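You operate a simulated robot arm through the tools that you are given. There is no shell and no other tool.

The job below is to be done with a simulated robot arm. You get a single attempt, and the scene is never put back.

TASK
Set the lamp to 80 % for close work on the blue notebook.
Fine: switch the desk lamp on, turn its dimmer; the notebook in the wooden frame, the magnifier standing on it; the lamp stays on. Set down upright: teal stand magnifier.

Only the result counts: the job must be done as asked and must still hold three seconds after the hand-in. Knocking over, shifting, dropping, spilling or breaking anything else fails it.

THE ROBOT
A 6-joint arm with a two-finger gripper, fixed in place. Base frame: the origin is at the foot of the arm, x ahead of it, y to its left, z up. Units: m, rad, N and s.
It reaches about 1.298 m from its shoulder. Its first joint turns from -2.601 to 2.601 rad. Payload 1.57 kg.
The tool frame sits at the grasp point between the pads (the TCP): z along the fingers, y along the line on which they close. The tips reach 0.021 m beyond it. Largest opening 0.07 m; the body of the gripper starts 0.05 m behind the TCP.
Orientation is told as [roll, pitch, yaw] about the base's x, y, z axes, in that order, counted from this pose: with the fingers straight down and closing along the base's y, the tool's x points along the base's -x, its y along +y and its z along -z.

THE INTERFACE
- The arm moves only by the tool step_arm. Its argument "series" is one flat list of numbers, 6 for each row, row after row: the shift along the base's x, y, z in m, then the turn, a rotation vector about the base's x, y, z in rad. In form: [tx, ty, tz, ax, ay, az, tx, ty, tz, ax, ay, az, ...]. A call has 1 to 20 rows; each row shifts and turns the commanded pose from where the row before left it. "hand" is the gripper command, from -1 (shut) to 1 (fully open), values between in proportion, set as the call begins (left out, the last holds). Rows are played at 5 a second. More than 0.05 m and 0.15 rad between two rows, or a gripper value outside its range, and nothing of the call is played. A pose out of reach is approached as far as the arm can. The call stops where the force on the tool passes 40 N (or 10 N more than at its start, if that is more) or the arm is blocked; 0.2 s more then pass. Each finger halts on what it meets, pressing with about 29 N; the grip force reading is that of the motor and also rises with nothing between the fingers. The clock runs only during rows and for 0.2 s after the last one: add rows that do not move to give the fingers time. It gives the time, the measured TCP pose, the force on the tool (base axes), the opening and the grip force at its end, in the units of the frame above (readings bear some noise), with the torque about the TCP (base axes, N m) and any sound that the robot's microphone picked up.
- Cameras (640 x 400 px; columns grow to the right, rows downward): "scene" is fixed at [0.2188, 0.645, 1.3181]; the picture's right is [0.27, 0.96, 0.00], its down [0.51, -0.14, -0.85] and it looks along [-0.82, 0.23, -0.53] (base axes); focal length 214 px, centre (320, 200). "wrist" rides on the gripper at [0.079, 0.004, -0.081] in the tool frame; the picture's right is [-0.05, 1.00, 0.00], its down [-0.67, -0.04, -0.75] and it looks along [-0.74, -0.04, 0.67] (tool axes); focal length 256 px, centre (320, 200). There is no depth. A picture from a camera that has moved, and an enlarged one, comes with that camera's place and axes in the base frame and with its lens. The place of the scene camera against the robot may be out by one fixed shift of up to 0.025 m in any direction.
- camera(camera): a new picture of that camera. It takes no simulated time.
- raise_lower(by): slides the trunk up (or, below 0, down) by that many m; the arm rides with it, the base frame stays. It gives what a move gives, with no picture.
- inspect(camera, box): a new picture of the part [left, top, right, bottom] of that camera's present view, enlarged. It takes no simulated time.
- finish_job(): hands the job in; it is judged then, once.

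Places have to be worked out from the pictures, the camera data and where the tool is seen. Open the gripper and draw the arm clear of the work before you hand the job in, unless the task says otherwise.

The tools are called after "Request:" by a JSON object that holds its "name" and its "arguments". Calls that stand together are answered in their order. step_arm: Moves the arm, as the interface text tells. Its arguments: {"type":"object","properties":{"series":{"type":"array","items":{"type":"number"}},"hand":{"type":"number"}},"required":["series"]} The other tools are called the same way: raise_lower (by) slides the trunk up or down; camera (camera) takes a picture; inspect (camera, box) takes an enlarged picture of a part of a camera's view; finish_job () hands the job in.

At the start:

```text
t: 0.0
ee_pos: [0.0117, 0.701, 1.0981]
tcp_rot: [0.0, 0.0, 0.001]
wrist_force: [-0.1, 0.0, -0.5]
torque: [-0.04, 0.0, 0.0]
finger_gap: 0.07
grip_force: 0.1
trunk travel left (down, up): [-0.779, 0.191]
```

scene: 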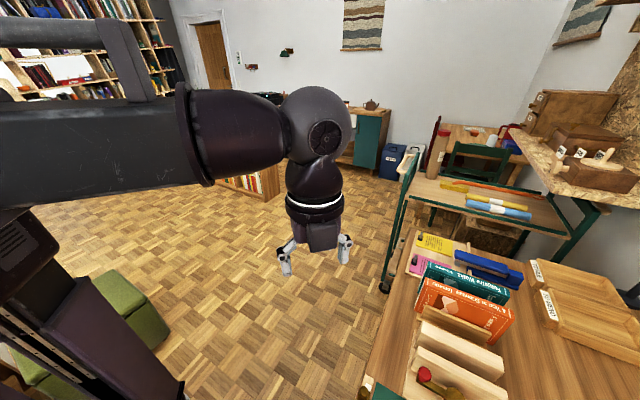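
wrist: 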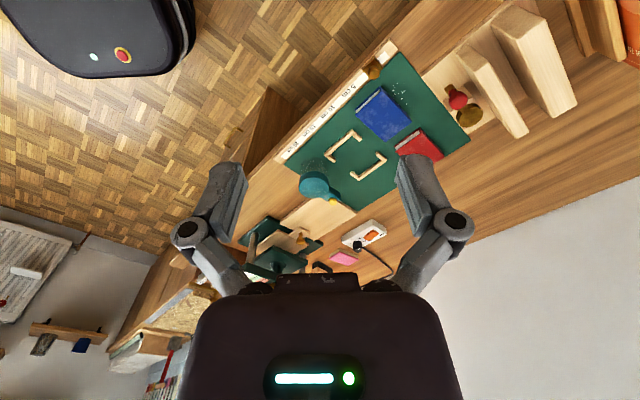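

The wrist view shows a green cutting mat with a blue and a red notebook, corner pieces of a frame, and a teal magnifier, with lamp parts nearer the gripper. I'll enlarge the pictures to understand the layout.

Request:
{"name": "inspect", "arguments": {"camera": "wrist", "box": [220, 20, 500, 195]}}

Request:
{"name": "inspect", "arguments": {"camera": "wrist", "box": [220, 180, 420, 305]}}

Request:
{"name": "inspect", "arguments": {"camera": "scene", "box": [340, 200, 640, 400]}}

```text
2.29 times, centred on (360, 108) of wrist
camera zoom: at [-0.0668, 0.7054, 1.1782], right [0.05, 1.0, 0.0], down [0.67, -0.04, 0.75], along [0.74, -0.04, -0.67], focal length 585 px, centre (229, 411)
```

zoom: 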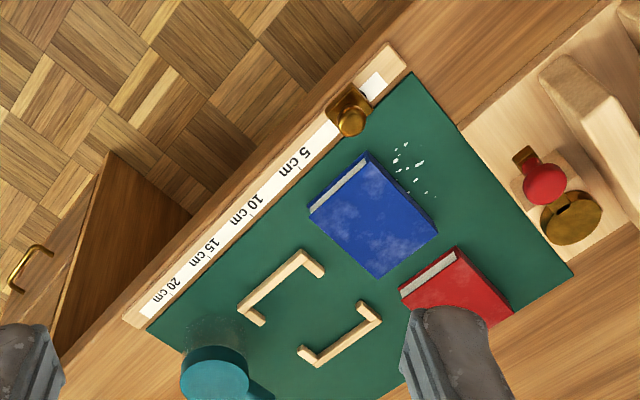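

```text
3.20 times, centred on (320, 242) of wrist
camera zoom: at [-0.0668, 0.7054, 1.1782], right [0.05, 1.0, 0.0], down [0.67, -0.04, 0.75], along [0.74, -0.04, -0.67], focal length 819 px, centre (320, 64)
```

zoom: 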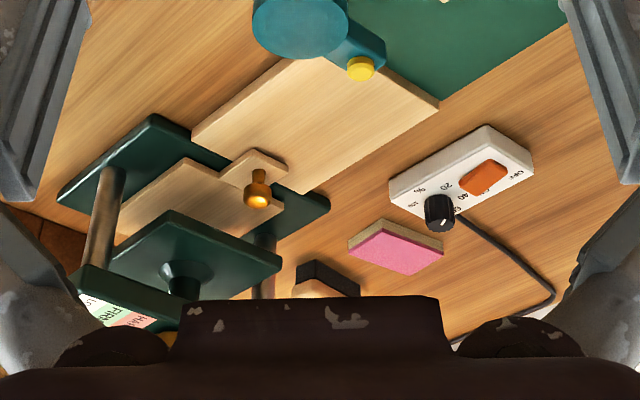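

```text
2.00 times, centred on (490, 300) of scene
camera zoom: at [0.2188, 0.645, 1.3181], right [0.27, 0.96, 0.0], down [0.51, -0.14, -0.85], along [-0.82, 0.23, -0.53], focal length 429 px, centre (-20, 0)
```

zoom: 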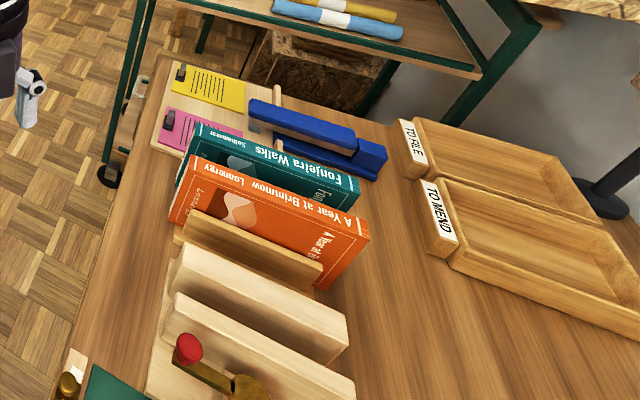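

The desk's front edge appears to run at about 45° to the base axes, and the table looks to be around z≈0.75. I'll turn the tool by 45° and shift along the edge, staying high, to get a straight second view for triangulation.

Request:
{"name": "step_arm", "arguments": {"series": [0.018, -0.018, 0, 0, 0, 0.1309, 0.018, -0.018, 0, 0, 0, 0.1309, 0.018, -0.018, 0, 0, 0, 0.1309, 0.018, -0.018, 0, 0, 0, 0.1309, 0.018, -0.018, 0, 0, 0, 0.1309, 0.018, -0.018, 0, 0, 0, 0.1309, 0, 0, 0, 0, 0, 0], "hand": 1}}

Request:
{"name": "camera", "arguments": {"camera": "wrist"}}

Request:
{"name": "camera", "arguments": {"camera": "scene"}}

```text
t: 1.6
ee_pos: [0.1209, 0.5943, 1.0954]
tcp_rot: [0.001, 0.0, 0.787]
wrist_force: [-0.4, -0.2, 0.2]
torque: [-0.02, -0.02, 0.0]
finger_gap: 0.0702
grip_force: 0.0
trunk travel left (down, up): [-0.779, 0.191]
```

```text
taken
camera wrist: at [0.0624, 0.5414, 1.1782], right [-0.67, 0.74, 0.0], down [0.5, 0.45, 0.74], along [0.55, 0.5, -0.67], focal length 256 px, centre (320, 200)
```

wrist: 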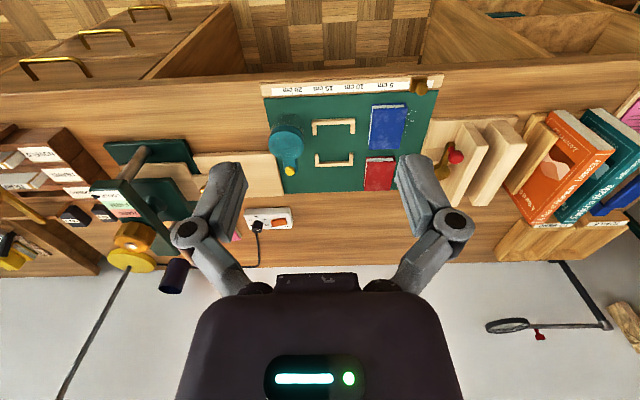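

```text
taken
```

scene: 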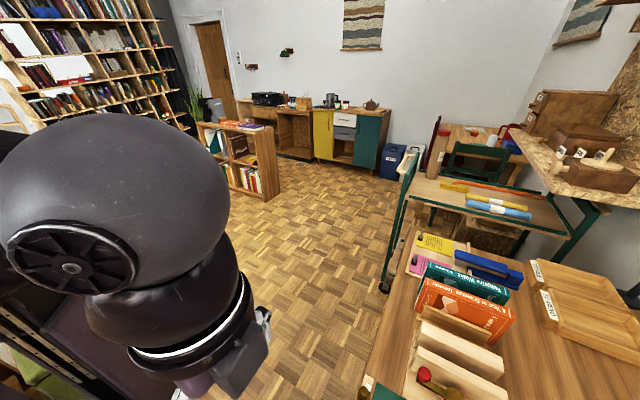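

The view is now squared with the desk. I'll zoom in on the mat, the switch box and the surroundings.

Request:
{"name": "inspect", "arguments": {"camera": "wrist", "box": [250, 65, 450, 190]}}

Request:
{"name": "inspect", "arguments": {"camera": "wrist", "box": [210, 170, 330, 245]}}

Request:
{"name": "inspect", "arguments": {"camera": "wrist", "box": [0, 110, 240, 300]}}

Request:
{"name": "inspect", "arguments": {"camera": "wrist", "box": [420, 90, 640, 360]}}

```text
3.20 times, centred on (350, 128) of wrist
camera zoom: at [0.0624, 0.5414, 1.1782], right [-0.67, 0.74, 0.0], down [0.5, 0.45, 0.74], along [0.55, 0.5, -0.67], focal length 819 px, centre (224, 432)
```

zoom: 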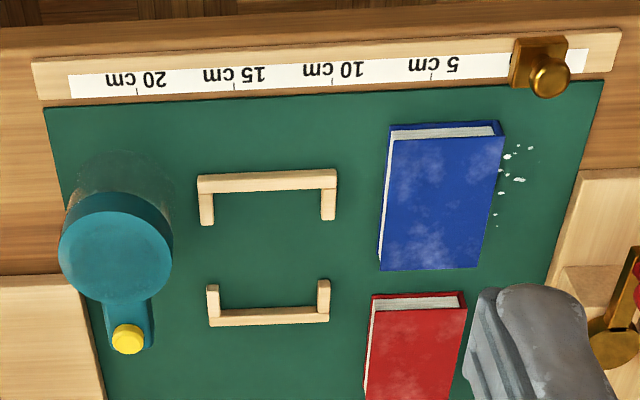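

```text
5.33 times, centred on (270, 208) of wrist
camera zoom: at [0.0624, 0.5414, 1.1782], right [-0.67, 0.74, 0.0], down [0.5, 0.45, 0.74], along [0.55, 0.5, -0.67], focal length 1365 px, centre (587, 160)
```

zoom: 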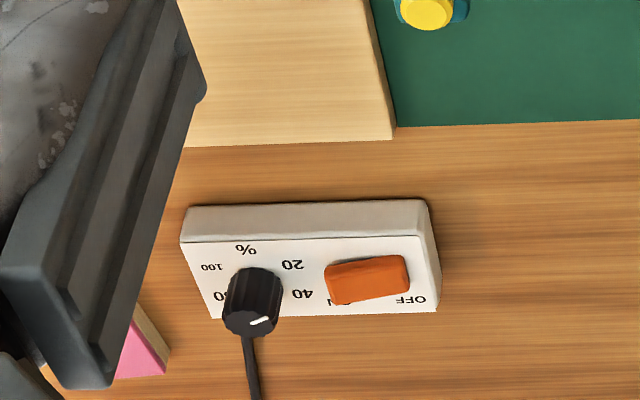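

```text
2.11 times, centred on (120, 205) of wrist
camera zoom: at [0.0624, 0.5414, 1.1782], right [-0.67, 0.74, 0.0], down [0.5, 0.45, 0.74], along [0.55, 0.5, -0.67], focal length 539 px, centre (741, 190)
```

zoom: 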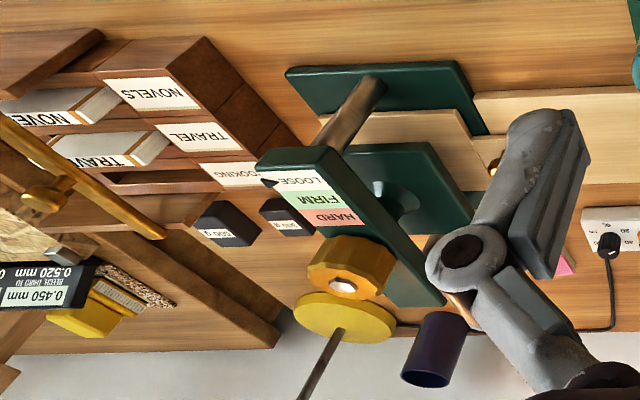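

```text
1.48 times, centred on (530, 225) of wrist
camera zoom: at [0.0624, 0.5414, 1.1782], right [-0.67, 0.74, 0.0], down [0.5, 0.45, 0.74], along [0.55, 0.5, -0.67], focal length 379 px, centre (9, 163)
```

zoom: 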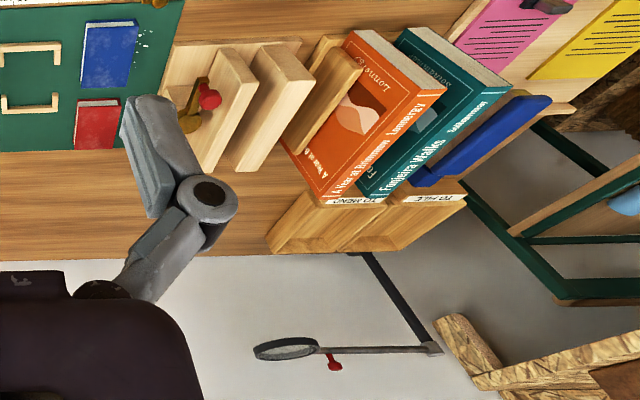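

Triangulating the blue notebook's corners puts its top at z≈0.769 with a size of about 0.06 × 0.087 m, and the dimmer knob is near (0.558, 0.777, 0.79). I'll tilt the camera up to find the lamp and anything tall on the desk.

Request:
{"name": "step_arm", "arguments": {"series": [0, 0, 0, 0.1, -0.1, 0, 0, 0, 0, 0.1, -0.1, 0, 0, 0, 0, 0.1, -0.1, 0, 0, 0, 0, 0.1, -0.1, 0, 0, 0, 0, 0, 0, 0]}}

Request:
{"name": "camera", "arguments": {"camera": "wrist"}}

```text
t: 2.8
ee_pos: [0.1201, 0.594, 1.1276]
tcp_rot: [0.0, -0.564, 0.785]
wrist_force: [0.0, 0.1, 0.4]
torque: [0.0, 0.01, 0.01]
finger_gap: 0.0698
grip_force: 0.1
out of reach, approached as far as the arm can: row 2, 3, 4
trunk travel left (down, up): [-0.779, 0.191]
```

```text
taken
camera wrist: at [0.0401, 0.5188, 1.152], right [-0.67, 0.74, 0.03], down [0.14, 0.09, 0.99], along [0.72, 0.67, -0.16], focal length 256 px, centre (320, 200)
```

wrist: 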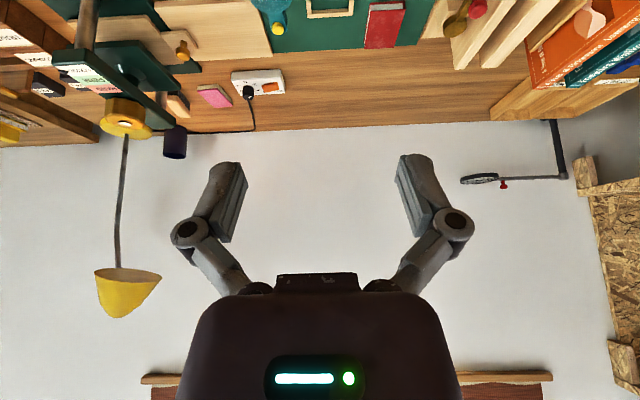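

The yellow desk lamp stands at the back right (about (1.03, 0.6)), well clear of the mat; the press crossbar is near (0.47, 0.50, 0.89). I'll undo the tilt and move to look closely at the switch box with the dimmer.

Request:
{"name": "step_arm", "arguments": {"series": [0, 0, 0, -0.1, 0.1, 0, 0, 0, 0, -0.1, 0.1, 0, 0, 0, 0, -0.1, 0.1, 0, 0, 0, 0, -0.1, 0.1, 0, 0.045, 0.001, -0.016, 0, 0, 0, 0.045, 0.001, -0.016, 0, 0, 0, 0.045, 0.001, -0.016, 0, 0, 0, 0.045, 0.001, -0.016, 0, 0, 0, 0.04, 0.001, -0.016, 0, 0, 0, 0.04, 0.001, -0.016, 0, 0, 0, 0, 0, 0, 0, 0, 0]}}

Request:
{"name": "camera", "arguments": {"camera": "wrist"}}

Request:
{"name": "inspect", "arguments": {"camera": "wrist", "box": [260, 130, 420, 230]}}

```text
t: 5.2
ee_pos: [0.379, 0.5992, 1.0982]
tcp_rot: [-0.001, -0.001, 0.786]
wrist_force: [-0.2, 0.5, 0.1]
torque: [0.03, -0.02, 0.0]
finger_gap: 0.0702
grip_force: 0.1
out of reach, approached as far as the arm can: row 1, 2, 3, 5, 6, 7, 8, 9, 10
trunk travel left (down, up): [-0.779, 0.191]
```

```text
taken
camera wrist: at [0.3198, 0.5463, 1.1784], right [-0.67, 0.74, 0.0], down [0.5, 0.45, 0.75], along [0.55, 0.5, -0.67], focal length 256 px, centre (320, 200)
```

wrist: 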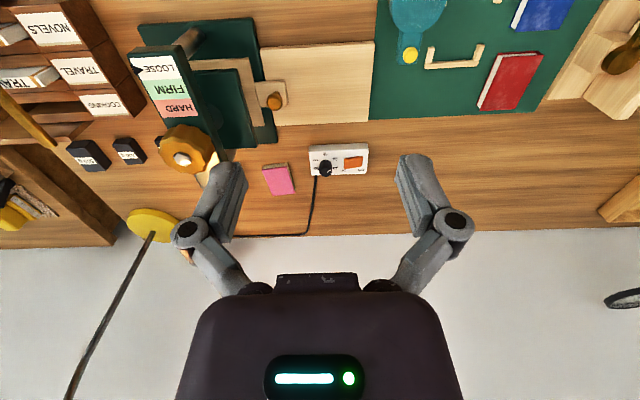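

```text
4.00 times, centred on (340, 180) of wrist
camera zoom: at [0.3198, 0.5463, 1.1784], right [-0.67, 0.74, 0.0], down [0.5, 0.45, 0.75], along [0.55, 0.5, -0.67], focal length 1024 px, centre (240, 280)
```

zoom: 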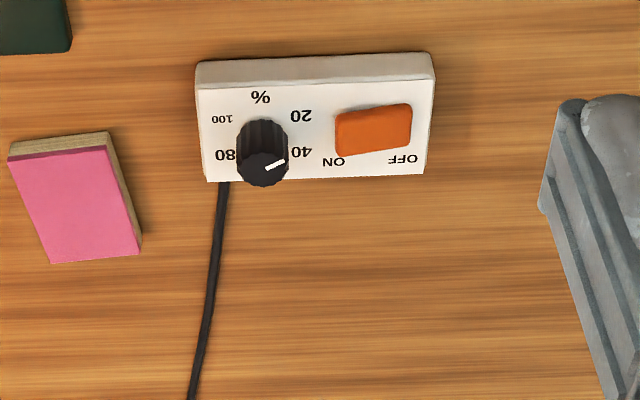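

The arm bottoms out at z≈1.098, so the trunk must come down. I'll lower it in a small step first to see how the pose reports (TCP is high above the desk here).

Request:
{"name": "raise_lower", "arguments": {"by": -0.1}}

Request:
{"name": "camera", "arguments": {"camera": "scene"}}

Request:
{"name": "camera", "arguments": {"camera": "wrist"}}

```text
t: 6.5
ee_pos: [0.3791, 0.5989, 0.9986]
tcp_rot: [-0.001, 0.0, 0.785]
wrist_force: [-0.4, 0.1, 0.1]
torque: [-0.03, 0.01, 0.04]
finger_gap: 0.0701
grip_force: 0.0
trunk travel left (down, up): [-0.679, 0.291]
```

```text
taken
```

scene: 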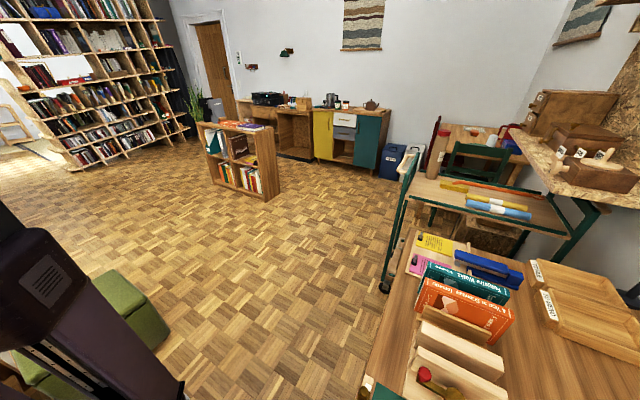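

```text
taken
camera wrist: at [0.3198, 0.5464, 1.0784], right [-0.67, 0.74, 0.0], down [0.5, 0.45, 0.74], along [0.55, 0.5, -0.67], focal length 256 px, centre (320, 200)
```

wrist: 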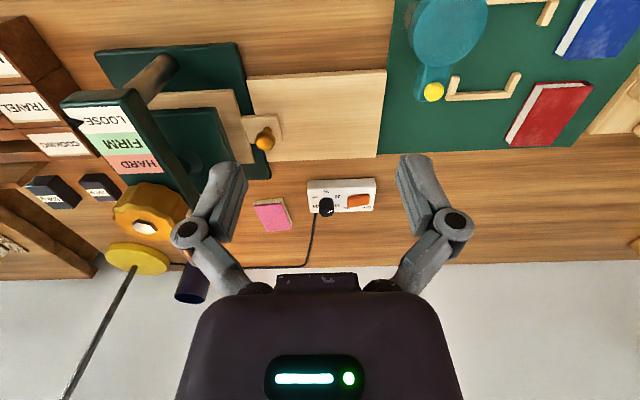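

The TCP rides with the trunk (z now 0.9986). I'll zoom in on the dimmer and frame from here.

Request:
{"name": "inspect", "arguments": {"camera": "wrist", "box": [290, 165, 390, 228]}}

Request:
{"name": "inspect", "arguments": {"camera": "wrist", "box": [380, 0, 640, 160]}}

Request:
{"name": "inspect", "arguments": {"camera": "wrist", "box": [60, 30, 300, 310]}}

```text
6.35 times, centred on (340, 196) of wrist
camera zoom: at [0.3198, 0.5464, 1.0784], right [-0.67, 0.74, 0.0], down [0.5, 0.45, 0.74], along [0.55, 0.5, -0.67], focal length 1625 px, centre (193, 222)
```

zoom: 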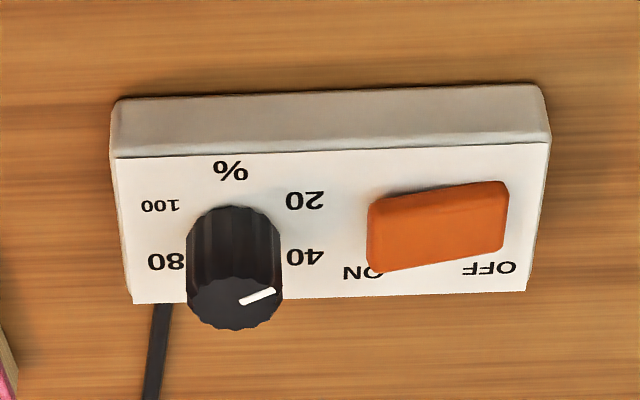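

```text
2.46 times, centred on (510, 80) of wrist
camera zoom: at [0.3198, 0.5464, 1.0784], right [-0.67, 0.74, 0.0], down [0.5, 0.45, 0.74], along [0.55, 0.5, -0.67], focal length 630 px, centre (-148, 495)
```

zoom: 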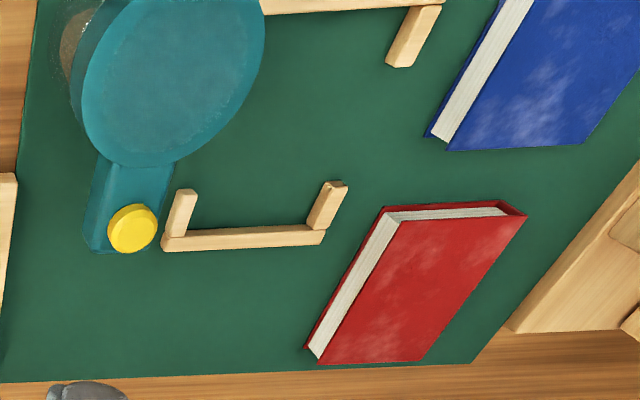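

```text
1.43 times, centred on (180, 170) of wrist
camera zoom: at [0.3198, 0.5464, 1.0784], right [-0.67, 0.74, 0.0], down [0.5, 0.45, 0.74], along [0.55, 0.5, -0.67], focal length 366 px, centre (520, 243)
```

zoom: 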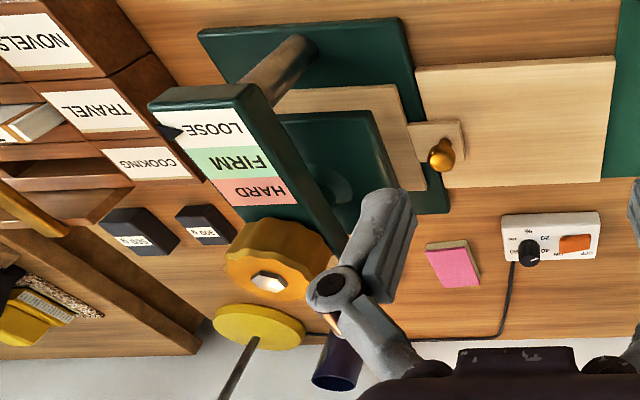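

The dial reads 20/40/60/80/100 with 60° steps around the knob at ≈(0.557, 0.777, top 0.808); the pointer is at 20 %, so it needs ~180° clockwise (seen from above). The rocker is down on the OFF side. Next I go back over the mat, a bit higher, to look at the notebook, frame and magnifier.

Request:
{"name": "step_arm", "arguments": {"series": [-0.03, -0.03, 0.03, 0, 0, 0, -0.045, 0.015, 0.03, 0, 0, 0, -0.045, 0.015, 0, 0, 0, 0, -0.045, 0.015, 0, 0, 0, 0, -0.03, 0.02, 0, 0, 0, 0, 0, 0, 0, 0, 0, 0]}}

Request:
{"name": "camera", "arguments": {"camera": "wrist"}}

```text
refused: row 1 steps farther than a row can; nothing moved
```

```text
taken
camera wrist: at [0.3198, 0.5464, 1.0784], right [-0.67, 0.74, 0.0], down [0.5, 0.45, 0.74], along [0.55, 0.5, -0.67], focal length 256 px, centre (320, 200)
```

wrist: 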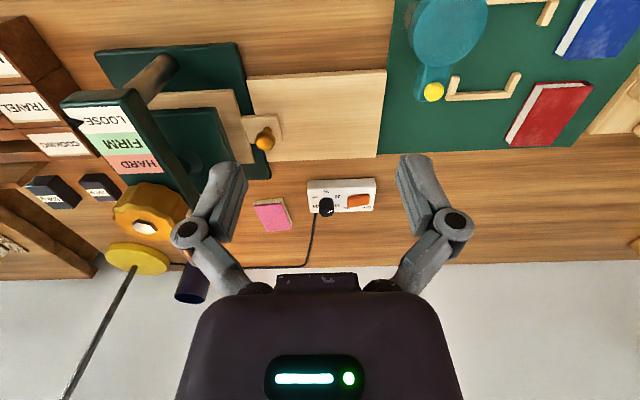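

I keep each row under 0.05 m in total and retry the move towards the mat's front.

Request:
{"name": "step_arm", "arguments": {"series": [-0.043, 0.004, 0, 0, 0, 0, -0.043, 0.004, 0, 0, 0, 0, -0.043, 0.004, 0, 0, 0, 0, -0.043, 0.004, 0, 0, 0, 0, -0.043, 0.004, 0, 0, 0, 0, -0.043, 0.004, 0, 0, 0, 0, -0.043, 0.004, 0, 0, 0, 0, 0, 0, 0, 0, 0, 0]}}

Request:
{"name": "camera", "arguments": {"camera": "wrist"}}

Request:
{"name": "inspect", "arguments": {"camera": "wrist", "box": [200, 80, 440, 230]}}

```text
t: 8.3
ee_pos: [0.0777, 0.6282, 0.9968]
tcp_rot: [-0.001, -0.001, 0.785]
wrist_force: [-0.1, 0.3, -0.6]
torque: [0.01, 0.0, 0.03]
finger_gap: 0.0701
grip_force: 0.1
trunk travel left (down, up): [-0.679, 0.291]
```

```text
taken
camera wrist: at [0.0188, 0.576, 1.0782], right [-0.67, 0.74, 0.0], down [0.5, 0.45, 0.74], along [0.55, 0.5, -0.67], focal length 256 px, centre (320, 200)
```

wrist: 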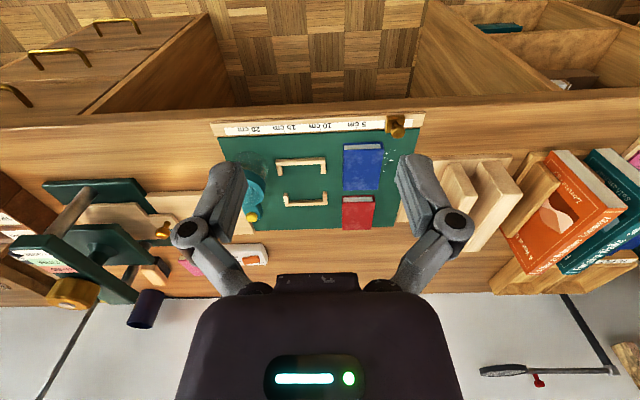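

```text
2.67 times, centred on (320, 155) of wrist
camera zoom: at [0.0188, 0.576, 1.0782], right [-0.67, 0.74, 0.0], down [0.5, 0.45, 0.74], along [0.55, 0.5, -0.67], focal length 683 px, centre (320, 320)
```

zoom: 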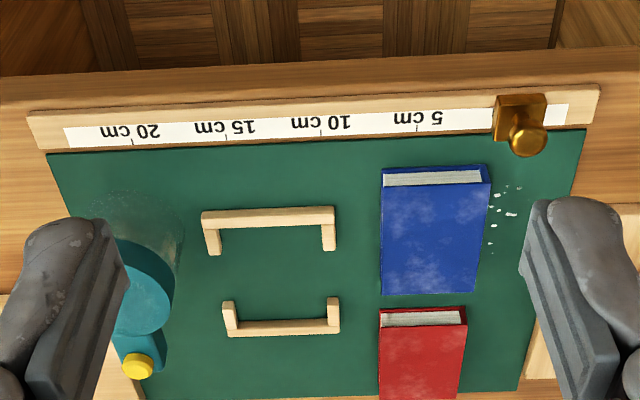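

From this view the frame's inner opening is ≈0.062 m wide (notebook ≈0.058), centred near u=-0.35 in desk axes, with gaps at the sides for the fingers. I'll raise the arm, then lower the trunk so that the hand can reach the desk.

Request:
{"name": "step_arm", "arguments": {"series": [0, 0, 0.045, 0, 0, 0, 0, 0, 0.045, 0, 0, 0, 0, 0, 0.045, 0, 0, 0, 0, 0, 0.045, 0, 0, 0, 0, 0, 0.04, 0, 0, 0, 0, 0, 0, 0, 0, 0]}}

Request:
{"name": "raise_lower", "arguments": {"by": -0.25}}

Request:
{"name": "camera", "arguments": {"camera": "scene"}}

Request:
{"name": "camera", "arguments": {"camera": "wrist"}}

```text
t: 9.7
ee_pos: [0.0781, 0.6285, 0.997]
tcp_rot: [0.001, 0.0, 0.786]
wrist_force: [0.1, -0.3, 0.5]
torque: [0.01, 0.01, 0.0]
finger_gap: 0.07
grip_force: 0.1
out of reach, approached as far as the arm can: row 1, 2, 3, 4, 5
trunk travel left (down, up): [-0.679, 0.291]
```

```text
t: 12.3
ee_pos: [0.0791, 0.6299, 0.7473]
tcp_rot: [0.001, -0.001, 0.787]
wrist_force: [0.0, 0.0, -1.0]
torque: [0.0, 0.01, 0.0]
finger_gap: 0.07
grip_force: 0.1
trunk travel left (down, up): [-0.429, 0.541]
```

```text
taken
```

scene: 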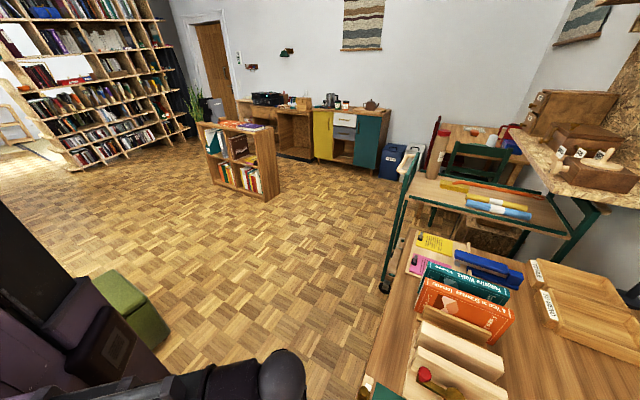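

```text
taken
camera wrist: at [0.0192, 0.576, 0.8283], right [-0.67, 0.74, 0.0], down [0.5, 0.45, 0.74], along [0.55, 0.5, -0.67], focal length 256 px, centre (320, 200)
```

wrist: 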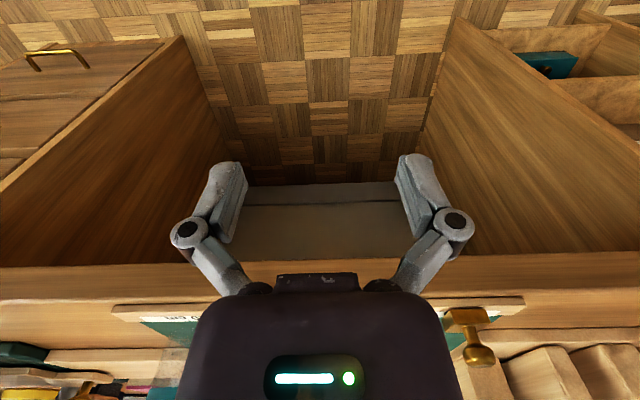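

The arm itself doesn't move vertically at all (all z comes from the trunk), so it behaves like a cylindrical-coordinate arm. I'll raise the trunk again, then go over the mat and tilt the hand so the camera looks straight down.

Request:
{"name": "raise_lower", "arguments": {"by": 0.16}}

Request:
{"name": "step_arm", "arguments": {"series": [0.0294, 0.0324, 0, 0, 0, 0, 0.0294, 0.0324, 0, 0, 0, 0, 0.0294, 0.0324, 0, 0, 0, 0, 0.0294, 0.0324, 0, 0, 0, 0, 0.0294, 0.0324, 0, 0, 0, 0, 0, 0, 0, 0, 0, 0]}}

Request:
{"name": "camera", "arguments": {"camera": "wrist"}}

```text
t: 14.1
ee_pos: [0.0776, 0.629, 0.9076]
tcp_rot: [-0.001, -0.001, 0.785]
wrist_force: [0.3, 0.0, 0.7]
torque: [0.01, -0.01, 0.0]
finger_gap: 0.07
grip_force: 0.2
trunk travel left (down, up): [-0.589, 0.381]
```

```text
t: 15.5
ee_pos: [0.2256, 0.7891, 0.9085]
tcp_rot: [-0.001, -0.001, 0.785]
wrist_force: [-0.3, -0.2, 0.7]
torque: [0.02, -0.02, -0.02]
finger_gap: 0.0699
grip_force: 0.0
trunk travel left (down, up): [-0.589, 0.381]
```

```text
taken
camera wrist: at [0.1665, 0.7356, 0.9882], right [-0.67, 0.74, 0.0], down [0.5, 0.45, 0.74], along [0.55, 0.5, -0.67], focal length 256 px, centre (320, 200)
```

wrist: 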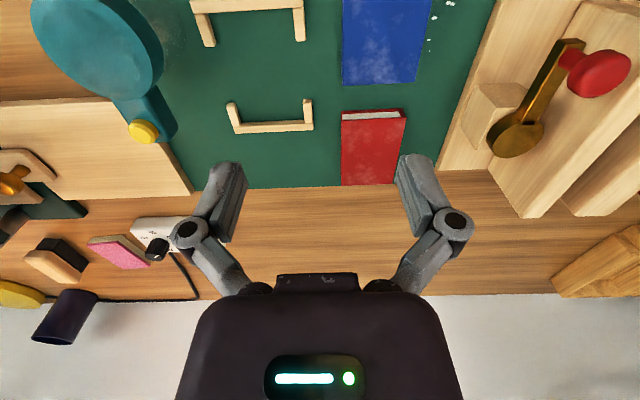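

Now tilting so the camera looks straight down on the mat.

Request:
{"name": "step_arm", "arguments": {"series": [0, 0, 0, -0.104, 0.104, 0, 0, 0, 0, -0.104, 0.104, 0, 0, 0, 0, -0.104, 0.104, 0, 0, 0, 0, -0.104, 0.104, 0, 0, 0, 0, -0.104, 0.104, 0, 0, 0, 0, 0, 0, 0]}}

Request:
{"name": "camera", "arguments": {"camera": "wrist"}}

Request:
{"name": "inspect", "arguments": {"camera": "wrist", "box": [140, 40, 460, 240]}}

```text
t: 16.9
ee_pos: [0.2223, 0.7918, 0.9316]
tcp_rot: [0.013, 0.518, 0.786]
wrist_force: [-0.3, -0.2, -0.1]
torque: [0.0, -0.02, -0.02]
finger_gap: 0.07
grip_force: 0.2
out of reach, approached as far as the arm can: row 2, 3, 4, 5
trunk travel left (down, up): [-0.589, 0.381]
```

```text
taken
camera wrist: at [0.1995, 0.7735, 1.0414], right [-0.67, 0.74, -0.02], down [0.7, 0.64, 0.32], along [0.25, 0.2, -0.95], focal length 256 px, centre (320, 200)
```

wrist: 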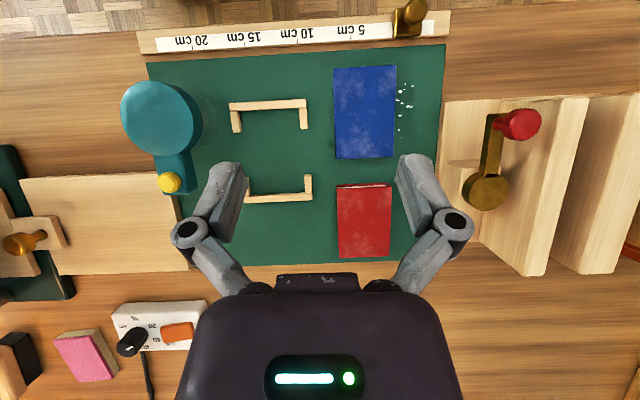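

```text
2.00 times, centred on (300, 140) of wrist
camera zoom: at [0.1995, 0.7735, 1.0414], right [-0.67, 0.74, -0.02], down [0.7, 0.64, 0.32], along [0.25, 0.2, -0.95], focal length 512 px, centre (360, 320)
```

zoom: 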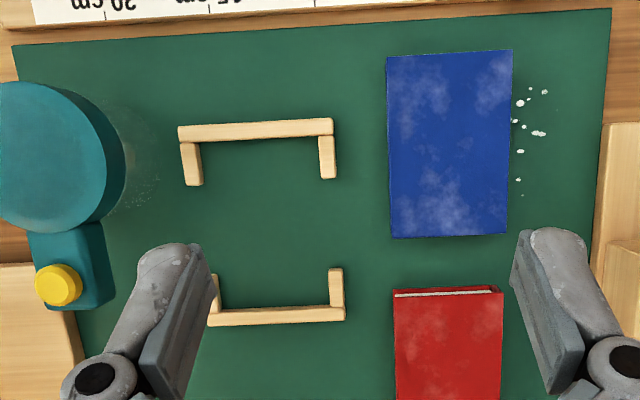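

The camera now looks about 19° off vertical. I'll zoom in for precise edges of the frame, notebook and the magnifier.

Request:
{"name": "inspect", "arguments": {"camera": "wrist", "box": [215, 85, 335, 160]}}

Request:
{"name": "inspect", "arguments": {"camera": "wrist", "box": [225, 155, 345, 230]}}

Request:
{"name": "inspect", "arguments": {"camera": "wrist", "box": [110, 70, 230, 200]}}

Request:
{"name": "inspect", "arguments": {"camera": "wrist", "box": [320, 55, 420, 170]}}

```text
5.33 times, centred on (275, 122) of wrist
camera zoom: at [0.1995, 0.7735, 1.0414], right [-0.67, 0.74, -0.02], down [0.7, 0.64, 0.32], along [0.25, 0.2, -0.95], focal length 1365 px, centre (560, 613)
```

zoom: 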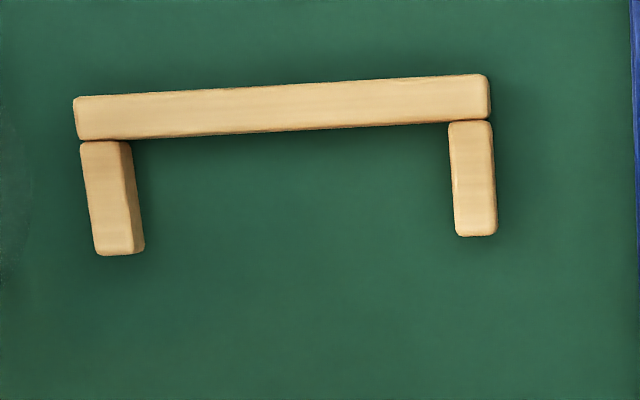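

```text
5.33 times, centred on (285, 192) of wrist
camera zoom: at [0.1995, 0.7735, 1.0414], right [-0.67, 0.74, -0.02], down [0.7, 0.64, 0.32], along [0.25, 0.2, -0.95], focal length 1365 px, centre (507, 240)
```

zoom: 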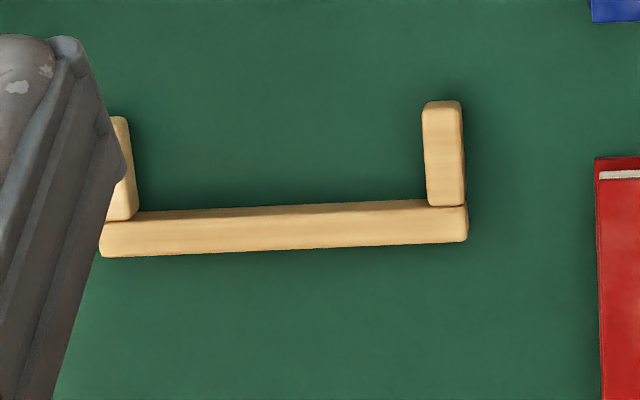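

```text
3.08 times, centred on (170, 135) of wrist
camera zoom: at [0.1995, 0.7735, 1.0414], right [-0.67, 0.74, -0.02], down [0.7, 0.64, 0.32], along [0.25, 0.2, -0.95], focal length 788 px, centre (782, 400)
```

zoom: 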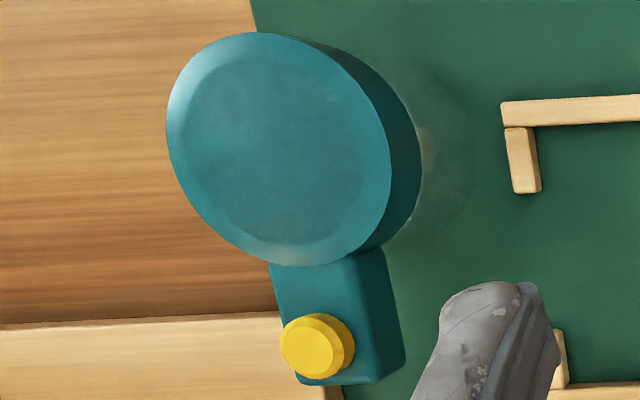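

```text
3.48 times, centred on (370, 112) of wrist
camera zoom: at [0.1995, 0.7735, 1.0414], right [-0.67, 0.74, -0.02], down [0.7, 0.64, 0.32], along [0.25, 0.2, -0.95], focal length 890 px, centre (146, 504)
```

zoom: 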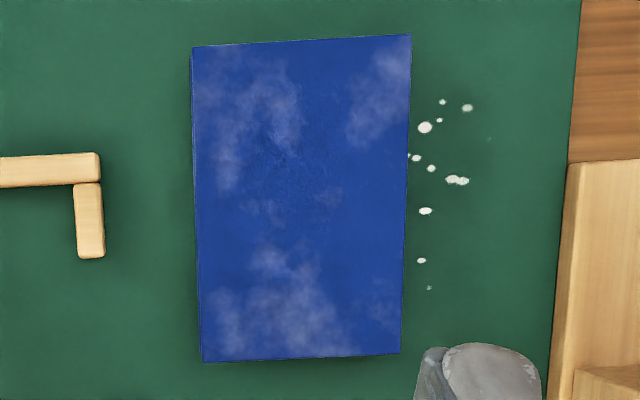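

Precise results in desk axes (u right along the edge, v into the desk): notebook centre (-0.4445, 0.691), frame opening 0.063×0.092 centred (-0.348, 0.727), magnifier centre ≈(-0.268, 0.686) with top at z≈0.823. I now turn the hand back to vertical.

Request:
{"name": "step_arm", "arguments": {"series": [0, 0, 0, 0.0916, -0.0916, 0, 0, 0, 0, 0.0916, -0.0916, 0, 0, 0, 0, 0.0916, -0.0916, 0, 0, 0, 0, 0.0916, -0.0916, 0, 0, 0, 0, 0, 0, 0]}}

```text
t: 18.1
ee_pos: [0.2215, 0.792, 0.9068]
tcp_rot: [0.011, -0.001, 0.787]
wrist_force: [-0.2, -0.6, 0.3]
torque: [0.0, 0.01, 0.01]
finger_gap: 0.0701
grip_force: 0.0
out of reach, approached as far as the arm can: row 1, 2, 3
trunk travel left (down, up): [-0.589, 0.381]
```

Tilt is undone save for a 0.011 rad residue; I correct that and move over the notebook's centre at (0.1743, 0.8029).

Request:
{"name": "step_arm", "arguments": {"series": [-0.0236, 0.00545, 0, -0.0039, -0.0039, -0.001, -0.0236, 0.00545, 0, -0.0039, -0.0039, 0, 0, 0, 0, 0, 0, 0]}}

Request:
{"name": "camera", "arguments": {"camera": "wrist"}}

```text
t: 18.9
ee_pos: [0.1753, 0.8026, 0.9074]
tcp_rot: [0.002, 0.0, 0.783]
wrist_force: [0.5, 0.1, 0.7]
torque: [-0.02, 0.02, -0.03]
finger_gap: 0.0699
grip_force: 0.0
trunk travel left (down, up): [-0.589, 0.381]
```

```text
taken
camera wrist: at [0.1164, 0.75, 0.9882], right [-0.67, 0.74, 0.0], down [0.5, 0.44, 0.75], along [0.55, 0.5, -0.67], focal length 256 px, centre (320, 200)
```

wrist: 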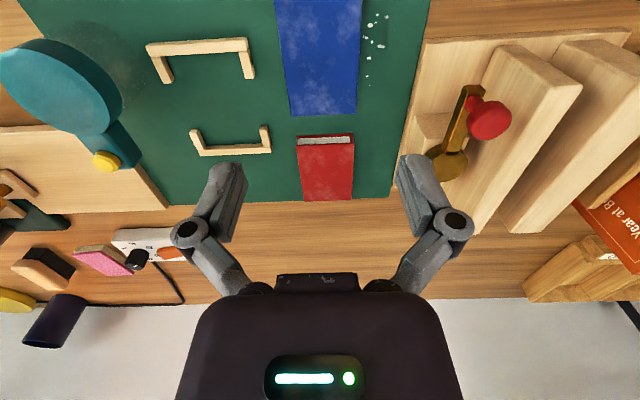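

Hand is vertical over the notebook. I lower most of the way (tips still above the cover) and check alignment.

Request:
{"name": "raise_lower", "arguments": {"by": -0.098}}

Request:
{"name": "camera", "arguments": {"camera": "wrist"}}

Request:
{"name": "inspect", "arguments": {"camera": "wrist", "box": [200, 50, 440, 250]}}

```text
t: 20.3
ee_pos: [0.1759, 0.8026, 0.8095]
tcp_rot: [0.001, 0.0, 0.785]
wrist_force: [-0.2, -0.2, 0.4]
torque: [-0.01, -0.02, 0.02]
finger_gap: 0.0701
grip_force: 0.1
trunk travel left (down, up): [-0.491, 0.479]
```

```text
taken
camera wrist: at [0.1166, 0.7498, 0.8903], right [-0.67, 0.74, 0.0], down [0.5, 0.44, 0.75], along [0.55, 0.5, -0.67], focal length 256 px, centre (320, 200)
```

wrist: 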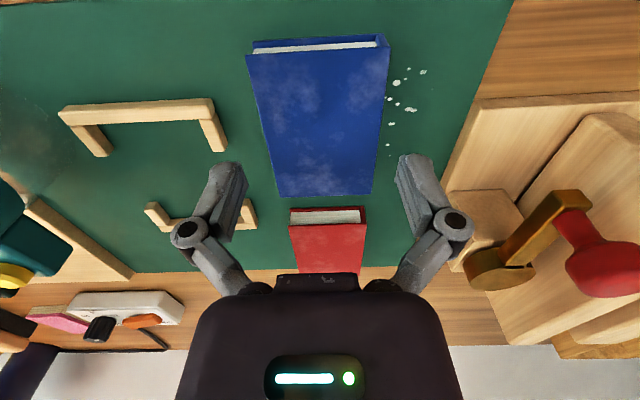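

```text
2.00 times, centred on (320, 150) of wrist
camera zoom: at [0.1166, 0.7498, 0.8903], right [-0.67, 0.74, 0.0], down [0.5, 0.44, 0.75], along [0.55, 0.5, -0.67], focal length 512 px, centre (320, 300)
```

zoom: 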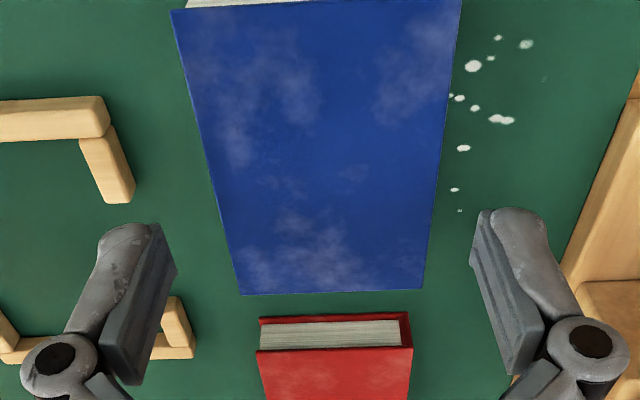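

The fingers straddle the notebook evenly (about 1 mm off). I lower to tips just above the mat.

Request:
{"name": "raise_lower", "arguments": {"by": -0.0245}}

Request:
{"name": "camera", "arguments": {"camera": "wrist"}}

```text
t: 21.0
ee_pos: [0.1754, 0.8026, 0.7856]
tcp_rot: [0.002, 0.001, 0.784]
wrist_force: [0.5, 0.1, 0.6]
torque: [-0.03, 0.02, -0.03]
finger_gap: 0.07
grip_force: 0.1
trunk travel left (down, up): [-0.466, 0.504]
```

```text
taken
camera wrist: at [0.1166, 0.7498, 0.8657], right [-0.67, 0.74, 0.0], down [0.5, 0.44, 0.75], along [0.55, 0.5, -0.67], focal length 256 px, centre (320, 200)
```

wrist: 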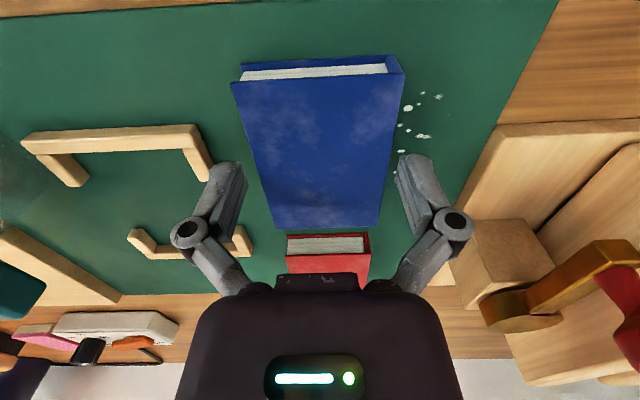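

No contact force, fingers on both sides of the cover. Close the gripper on the notebook.

Request:
{"name": "step_arm", "arguments": {"series": [0, 0, 0, 0, 0, 0, 0, 0, 0, 0, 0, 0, 0, 0, 0, 0, 0, 0, 0, 0, 0, 0, 0, 0], "hand": -1}}

Request:
{"name": "camera", "arguments": {"camera": "wrist"}}

```text
t: 22.0
ee_pos: [0.176, 0.8028, 0.7842]
tcp_rot: [0.001, 0.001, 0.784]
wrist_force: [-0.3, 0.3, 3.3]
torque: [-0.13, -0.09, -0.01]
finger_gap: 0.0571
grip_force: 29.3
trunk travel left (down, up): [-0.466, 0.504]
```

```text
taken
camera wrist: at [0.1165, 0.7496, 0.866], right [-0.67, 0.74, 0.0], down [0.5, 0.44, 0.75], along [0.55, 0.5, -0.67], focal length 256 px, centre (320, 200)
```

wrist: 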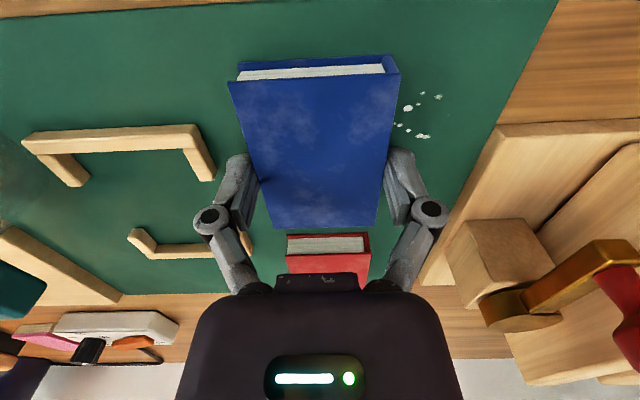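

Grip confirmed: gap 0.0571, force 29 N. Lift the notebook 4 cm clear of the frame bars.

Request:
{"name": "raise_lower", "arguments": {"by": 0.04}}

Request:
{"name": "camera", "arguments": {"camera": "wrist"}}

```text
t: 22.8
ee_pos: [0.1754, 0.8041, 0.8245]
tcp_rot: [0.001, 0.0, 0.783]
wrist_force: [-0.5, -0.6, 0.5]
torque: [-0.01, 0.01, -0.01]
finger_gap: 0.0571
grip_force: 28.9
trunk travel left (down, up): [-0.506, 0.464]
```

```text
taken
camera wrist: at [0.1166, 0.75, 0.9056], right [-0.67, 0.74, 0.0], down [0.5, 0.44, 0.75], along [0.55, 0.5, -0.67], focal length 256 px, centre (320, 200)
```

wrist: 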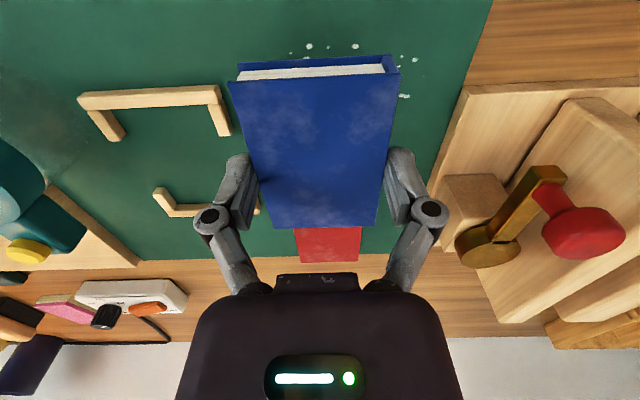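

Held firmly. Now shift to the frame centre: TCP target (0.268, 0.760), staying at this height.

Request:
{"name": "step_arm", "arguments": {"series": [0.0231, -0.0107, 0, 0, 0, 0, 0.0231, -0.0107, 0, 0, 0, 0, 0.0231, -0.0107, 0, 0, 0, 0, 0.0231, -0.0107, 0, 0, 0, 0, 0, 0, 0, 0, 0, 0, 0, 0, 0, 0, 0, 0]}}

Request:
{"name": "camera", "arguments": {"camera": "wrist"}}

Request:
{"name": "inspect", "arguments": {"camera": "wrist", "box": [200, 40, 440, 240]}}

```text
t: 24.2
ee_pos: [0.2674, 0.7624, 0.8252]
tcp_rot: [0.0, 0.0, 0.786]
wrist_force: [-0.3, -0.2, -0.3]
torque: [-0.01, 0.0, 0.02]
finger_gap: 0.057
grip_force: 29.1
trunk travel left (down, up): [-0.506, 0.464]
```

```text
taken
camera wrist: at [0.2091, 0.7086, 0.9057], right [-0.67, 0.74, 0.0], down [0.5, 0.44, 0.75], along [0.55, 0.5, -0.67], focal length 256 px, centre (320, 200)
```

wrist: 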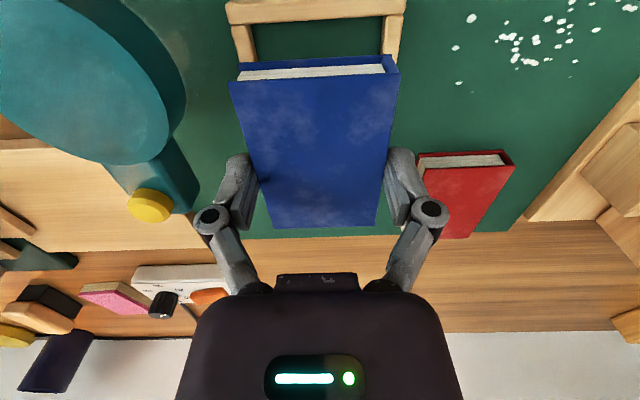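

```text
2.00 times, centred on (320, 140) of wrist
camera zoom: at [0.2091, 0.7086, 0.9057], right [-0.67, 0.74, 0.0], down [0.5, 0.44, 0.75], along [0.55, 0.5, -0.67], focal length 512 px, centre (320, 320)
```

zoom: 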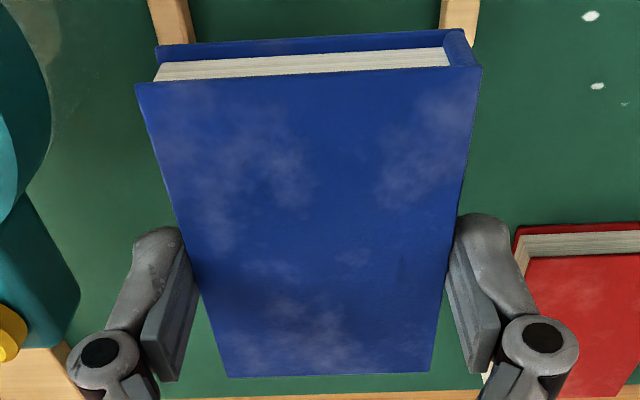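

Alignment check: the frame's leg edges put its centre at u≈-0.349, and the held notebook is at u≈-0.349, v within 1 mm. Lower most of the way and look again.

Request:
{"name": "raise_lower", "arguments": {"by": -0.028}}

Request:
{"name": "inspect", "arguments": {"camera": "wrist", "box": [200, 20, 440, 240]}}

```text
t: 24.9
ee_pos: [0.2676, 0.7615, 0.7971]
tcp_rot: [0.002, 0.0, 0.784]
wrist_force: [-0.5, 1.1, -0.4]
torque: [0.02, -0.02, 0.03]
finger_gap: 0.0569
grip_force: 28.8
trunk travel left (down, up): [-0.478, 0.492]
```

```text
1.82 times, centred on (320, 130) of wrist
camera zoom: at [0.209, 0.7085, 0.8777], right [-0.67, 0.74, 0.0], down [0.5, 0.44, 0.75], along [0.55, 0.5, -0.67], focal length 465 px, centre (320, 327)
```

zoom: 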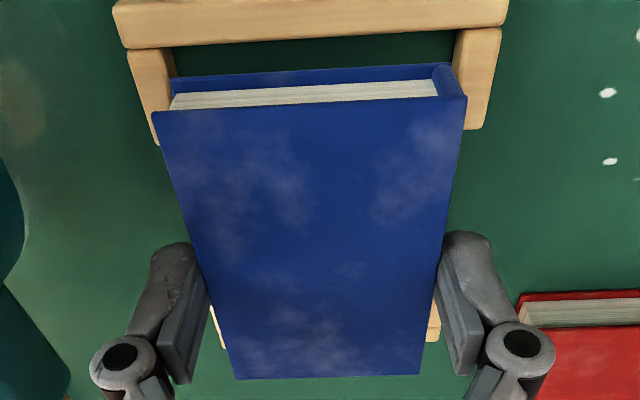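

Close to the frame top now. I zoom in on both near corners to check side clearance before the last centimetre.

Request:
{"name": "inspect", "arguments": {"camera": "wrist", "box": [240, 20, 300, 80]}}

Request:
{"name": "inspect", "arguments": {"camera": "wrist", "box": [345, 15, 405, 75]}}

Request:
{"name": "inspect", "arguments": {"camera": "wrist", "box": [260, 160, 390, 240]}}

```text
6.67 times, centred on (270, 50) of wrist
camera zoom: at [0.209, 0.7085, 0.8777], right [-0.67, 0.74, 0.0], down [0.5, 0.44, 0.75], along [0.55, 0.5, -0.67], focal length 1707 px, centre (653, 1200)
```

zoom: 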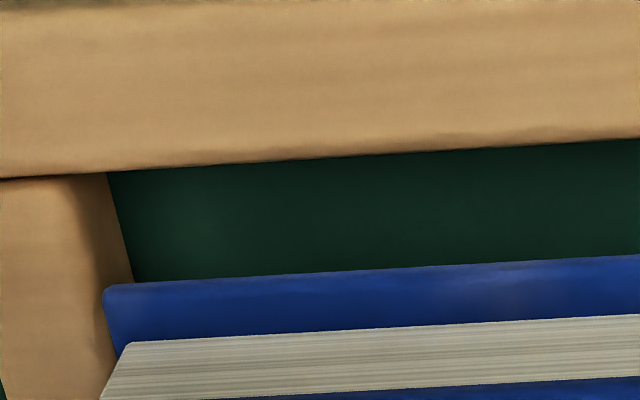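

```text
6.67 times, centred on (375, 45) of wrist
camera zoom: at [0.209, 0.7085, 0.8777], right [-0.67, 0.74, 0.0], down [0.5, 0.44, 0.75], along [0.55, 0.5, -0.67], focal length 1707 px, centre (-47, 1233)
```

zoom: 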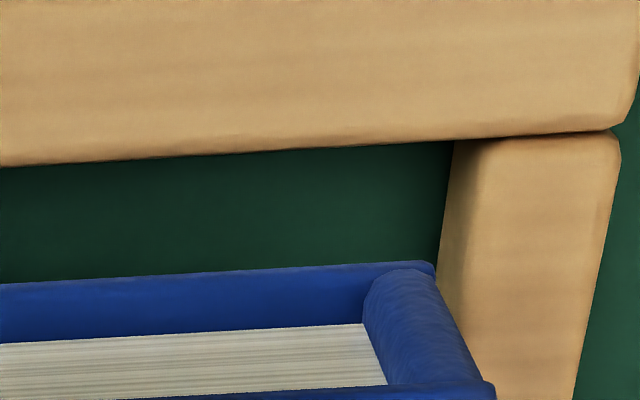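

```text
4.92 times, centred on (325, 200) of wrist
camera zoom: at [0.209, 0.7085, 0.8777], right [-0.67, 0.74, 0.0], down [0.5, 0.44, 0.75], along [0.55, 0.5, -0.67], focal length 1260 px, centre (295, 200)
```

zoom: 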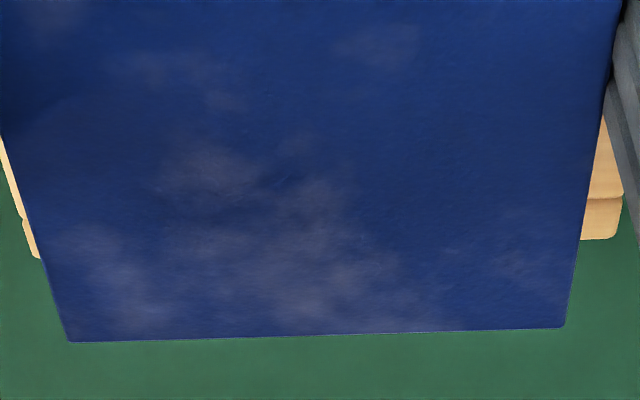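

Clearances look fine: about 2–3 mm at the sides and 3–4 mm at the ends. Lower the remaining ~11 mm onto the mat.

Request:
{"name": "raise_lower", "arguments": {"by": -0.0108}}

Request:
{"name": "inspect", "arguments": {"camera": "wrist", "box": [200, 20, 440, 240]}}

```text
t: 25.5
ee_pos: [0.2687, 0.761, 0.7866]
tcp_rot: [0.002, 0.002, 0.783]
wrist_force: [-1.1, -0.4, 0.1]
torque: [0.0, 0.02, 0.05]
finger_gap: 0.0569
grip_force: 29.0
trunk travel left (down, up): [-0.468, 0.502]
```

```text
1.82 times, centred on (320, 130) of wrist
camera zoom: at [0.209, 0.7086, 0.8669], right [-0.67, 0.74, 0.0], down [0.5, 0.44, 0.75], along [0.55, 0.5, -0.67], focal length 465 px, centre (320, 327)
```

zoom: 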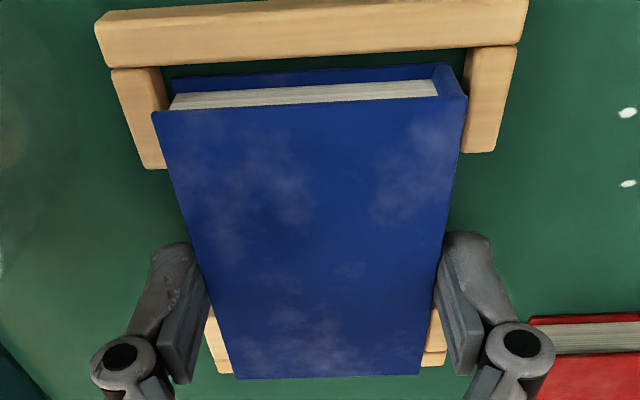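

The notebook sits between the brackets with no side force. One more millimetre, then release with a partial opening (0.063 m) so the knuckles stay clear of the magnifier's handle.

Request:
{"name": "raise_lower", "arguments": {"by": -0.001}}

Request:
{"name": "step_arm", "arguments": {"series": [0, 0, 0, 0, 0, 0, 0, 0, 0, 0, 0, 0, 0, 0, 0, 0, 0, 0], "hand": 0.8}}

Request:
{"name": "camera", "arguments": {"camera": "wrist"}}

```text
t: 26.0
ee_pos: [0.2684, 0.7623, 0.7852]
tcp_rot: [0.002, -0.002, 0.783]
wrist_force: [0.5, 0.7, 2.0]
torque: [0.01, -0.08, -0.01]
finger_gap: 0.0571
grip_force: 28.6
trunk travel left (down, up): [-0.467, 0.503]
```

```text
t: 26.8
ee_pos: [0.2676, 0.7628, 0.7848]
tcp_rot: [0.002, 0.0, 0.782]
wrist_force: [0.1, -0.4, 0.3]
torque: [-0.04, 0.01, 0.02]
finger_gap: 0.0632
grip_force: 0.1
trunk travel left (down, up): [-0.467, 0.503]
```

```text
taken
camera wrist: at [0.209, 0.7085, 0.8659], right [-0.67, 0.74, 0.0], down [0.5, 0.44, 0.75], along [0.55, 0.5, -0.67], focal length 256 px, centre (320, 200)
```

wrist: 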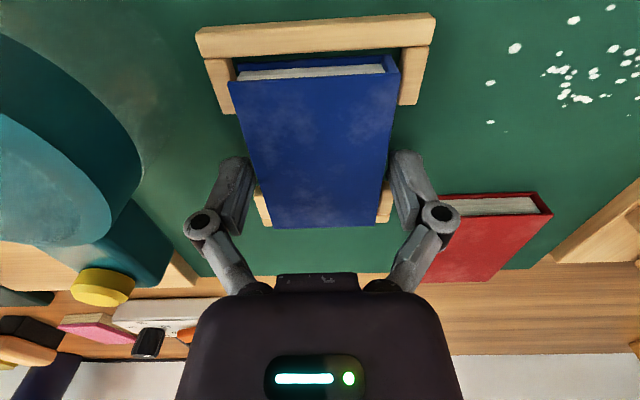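

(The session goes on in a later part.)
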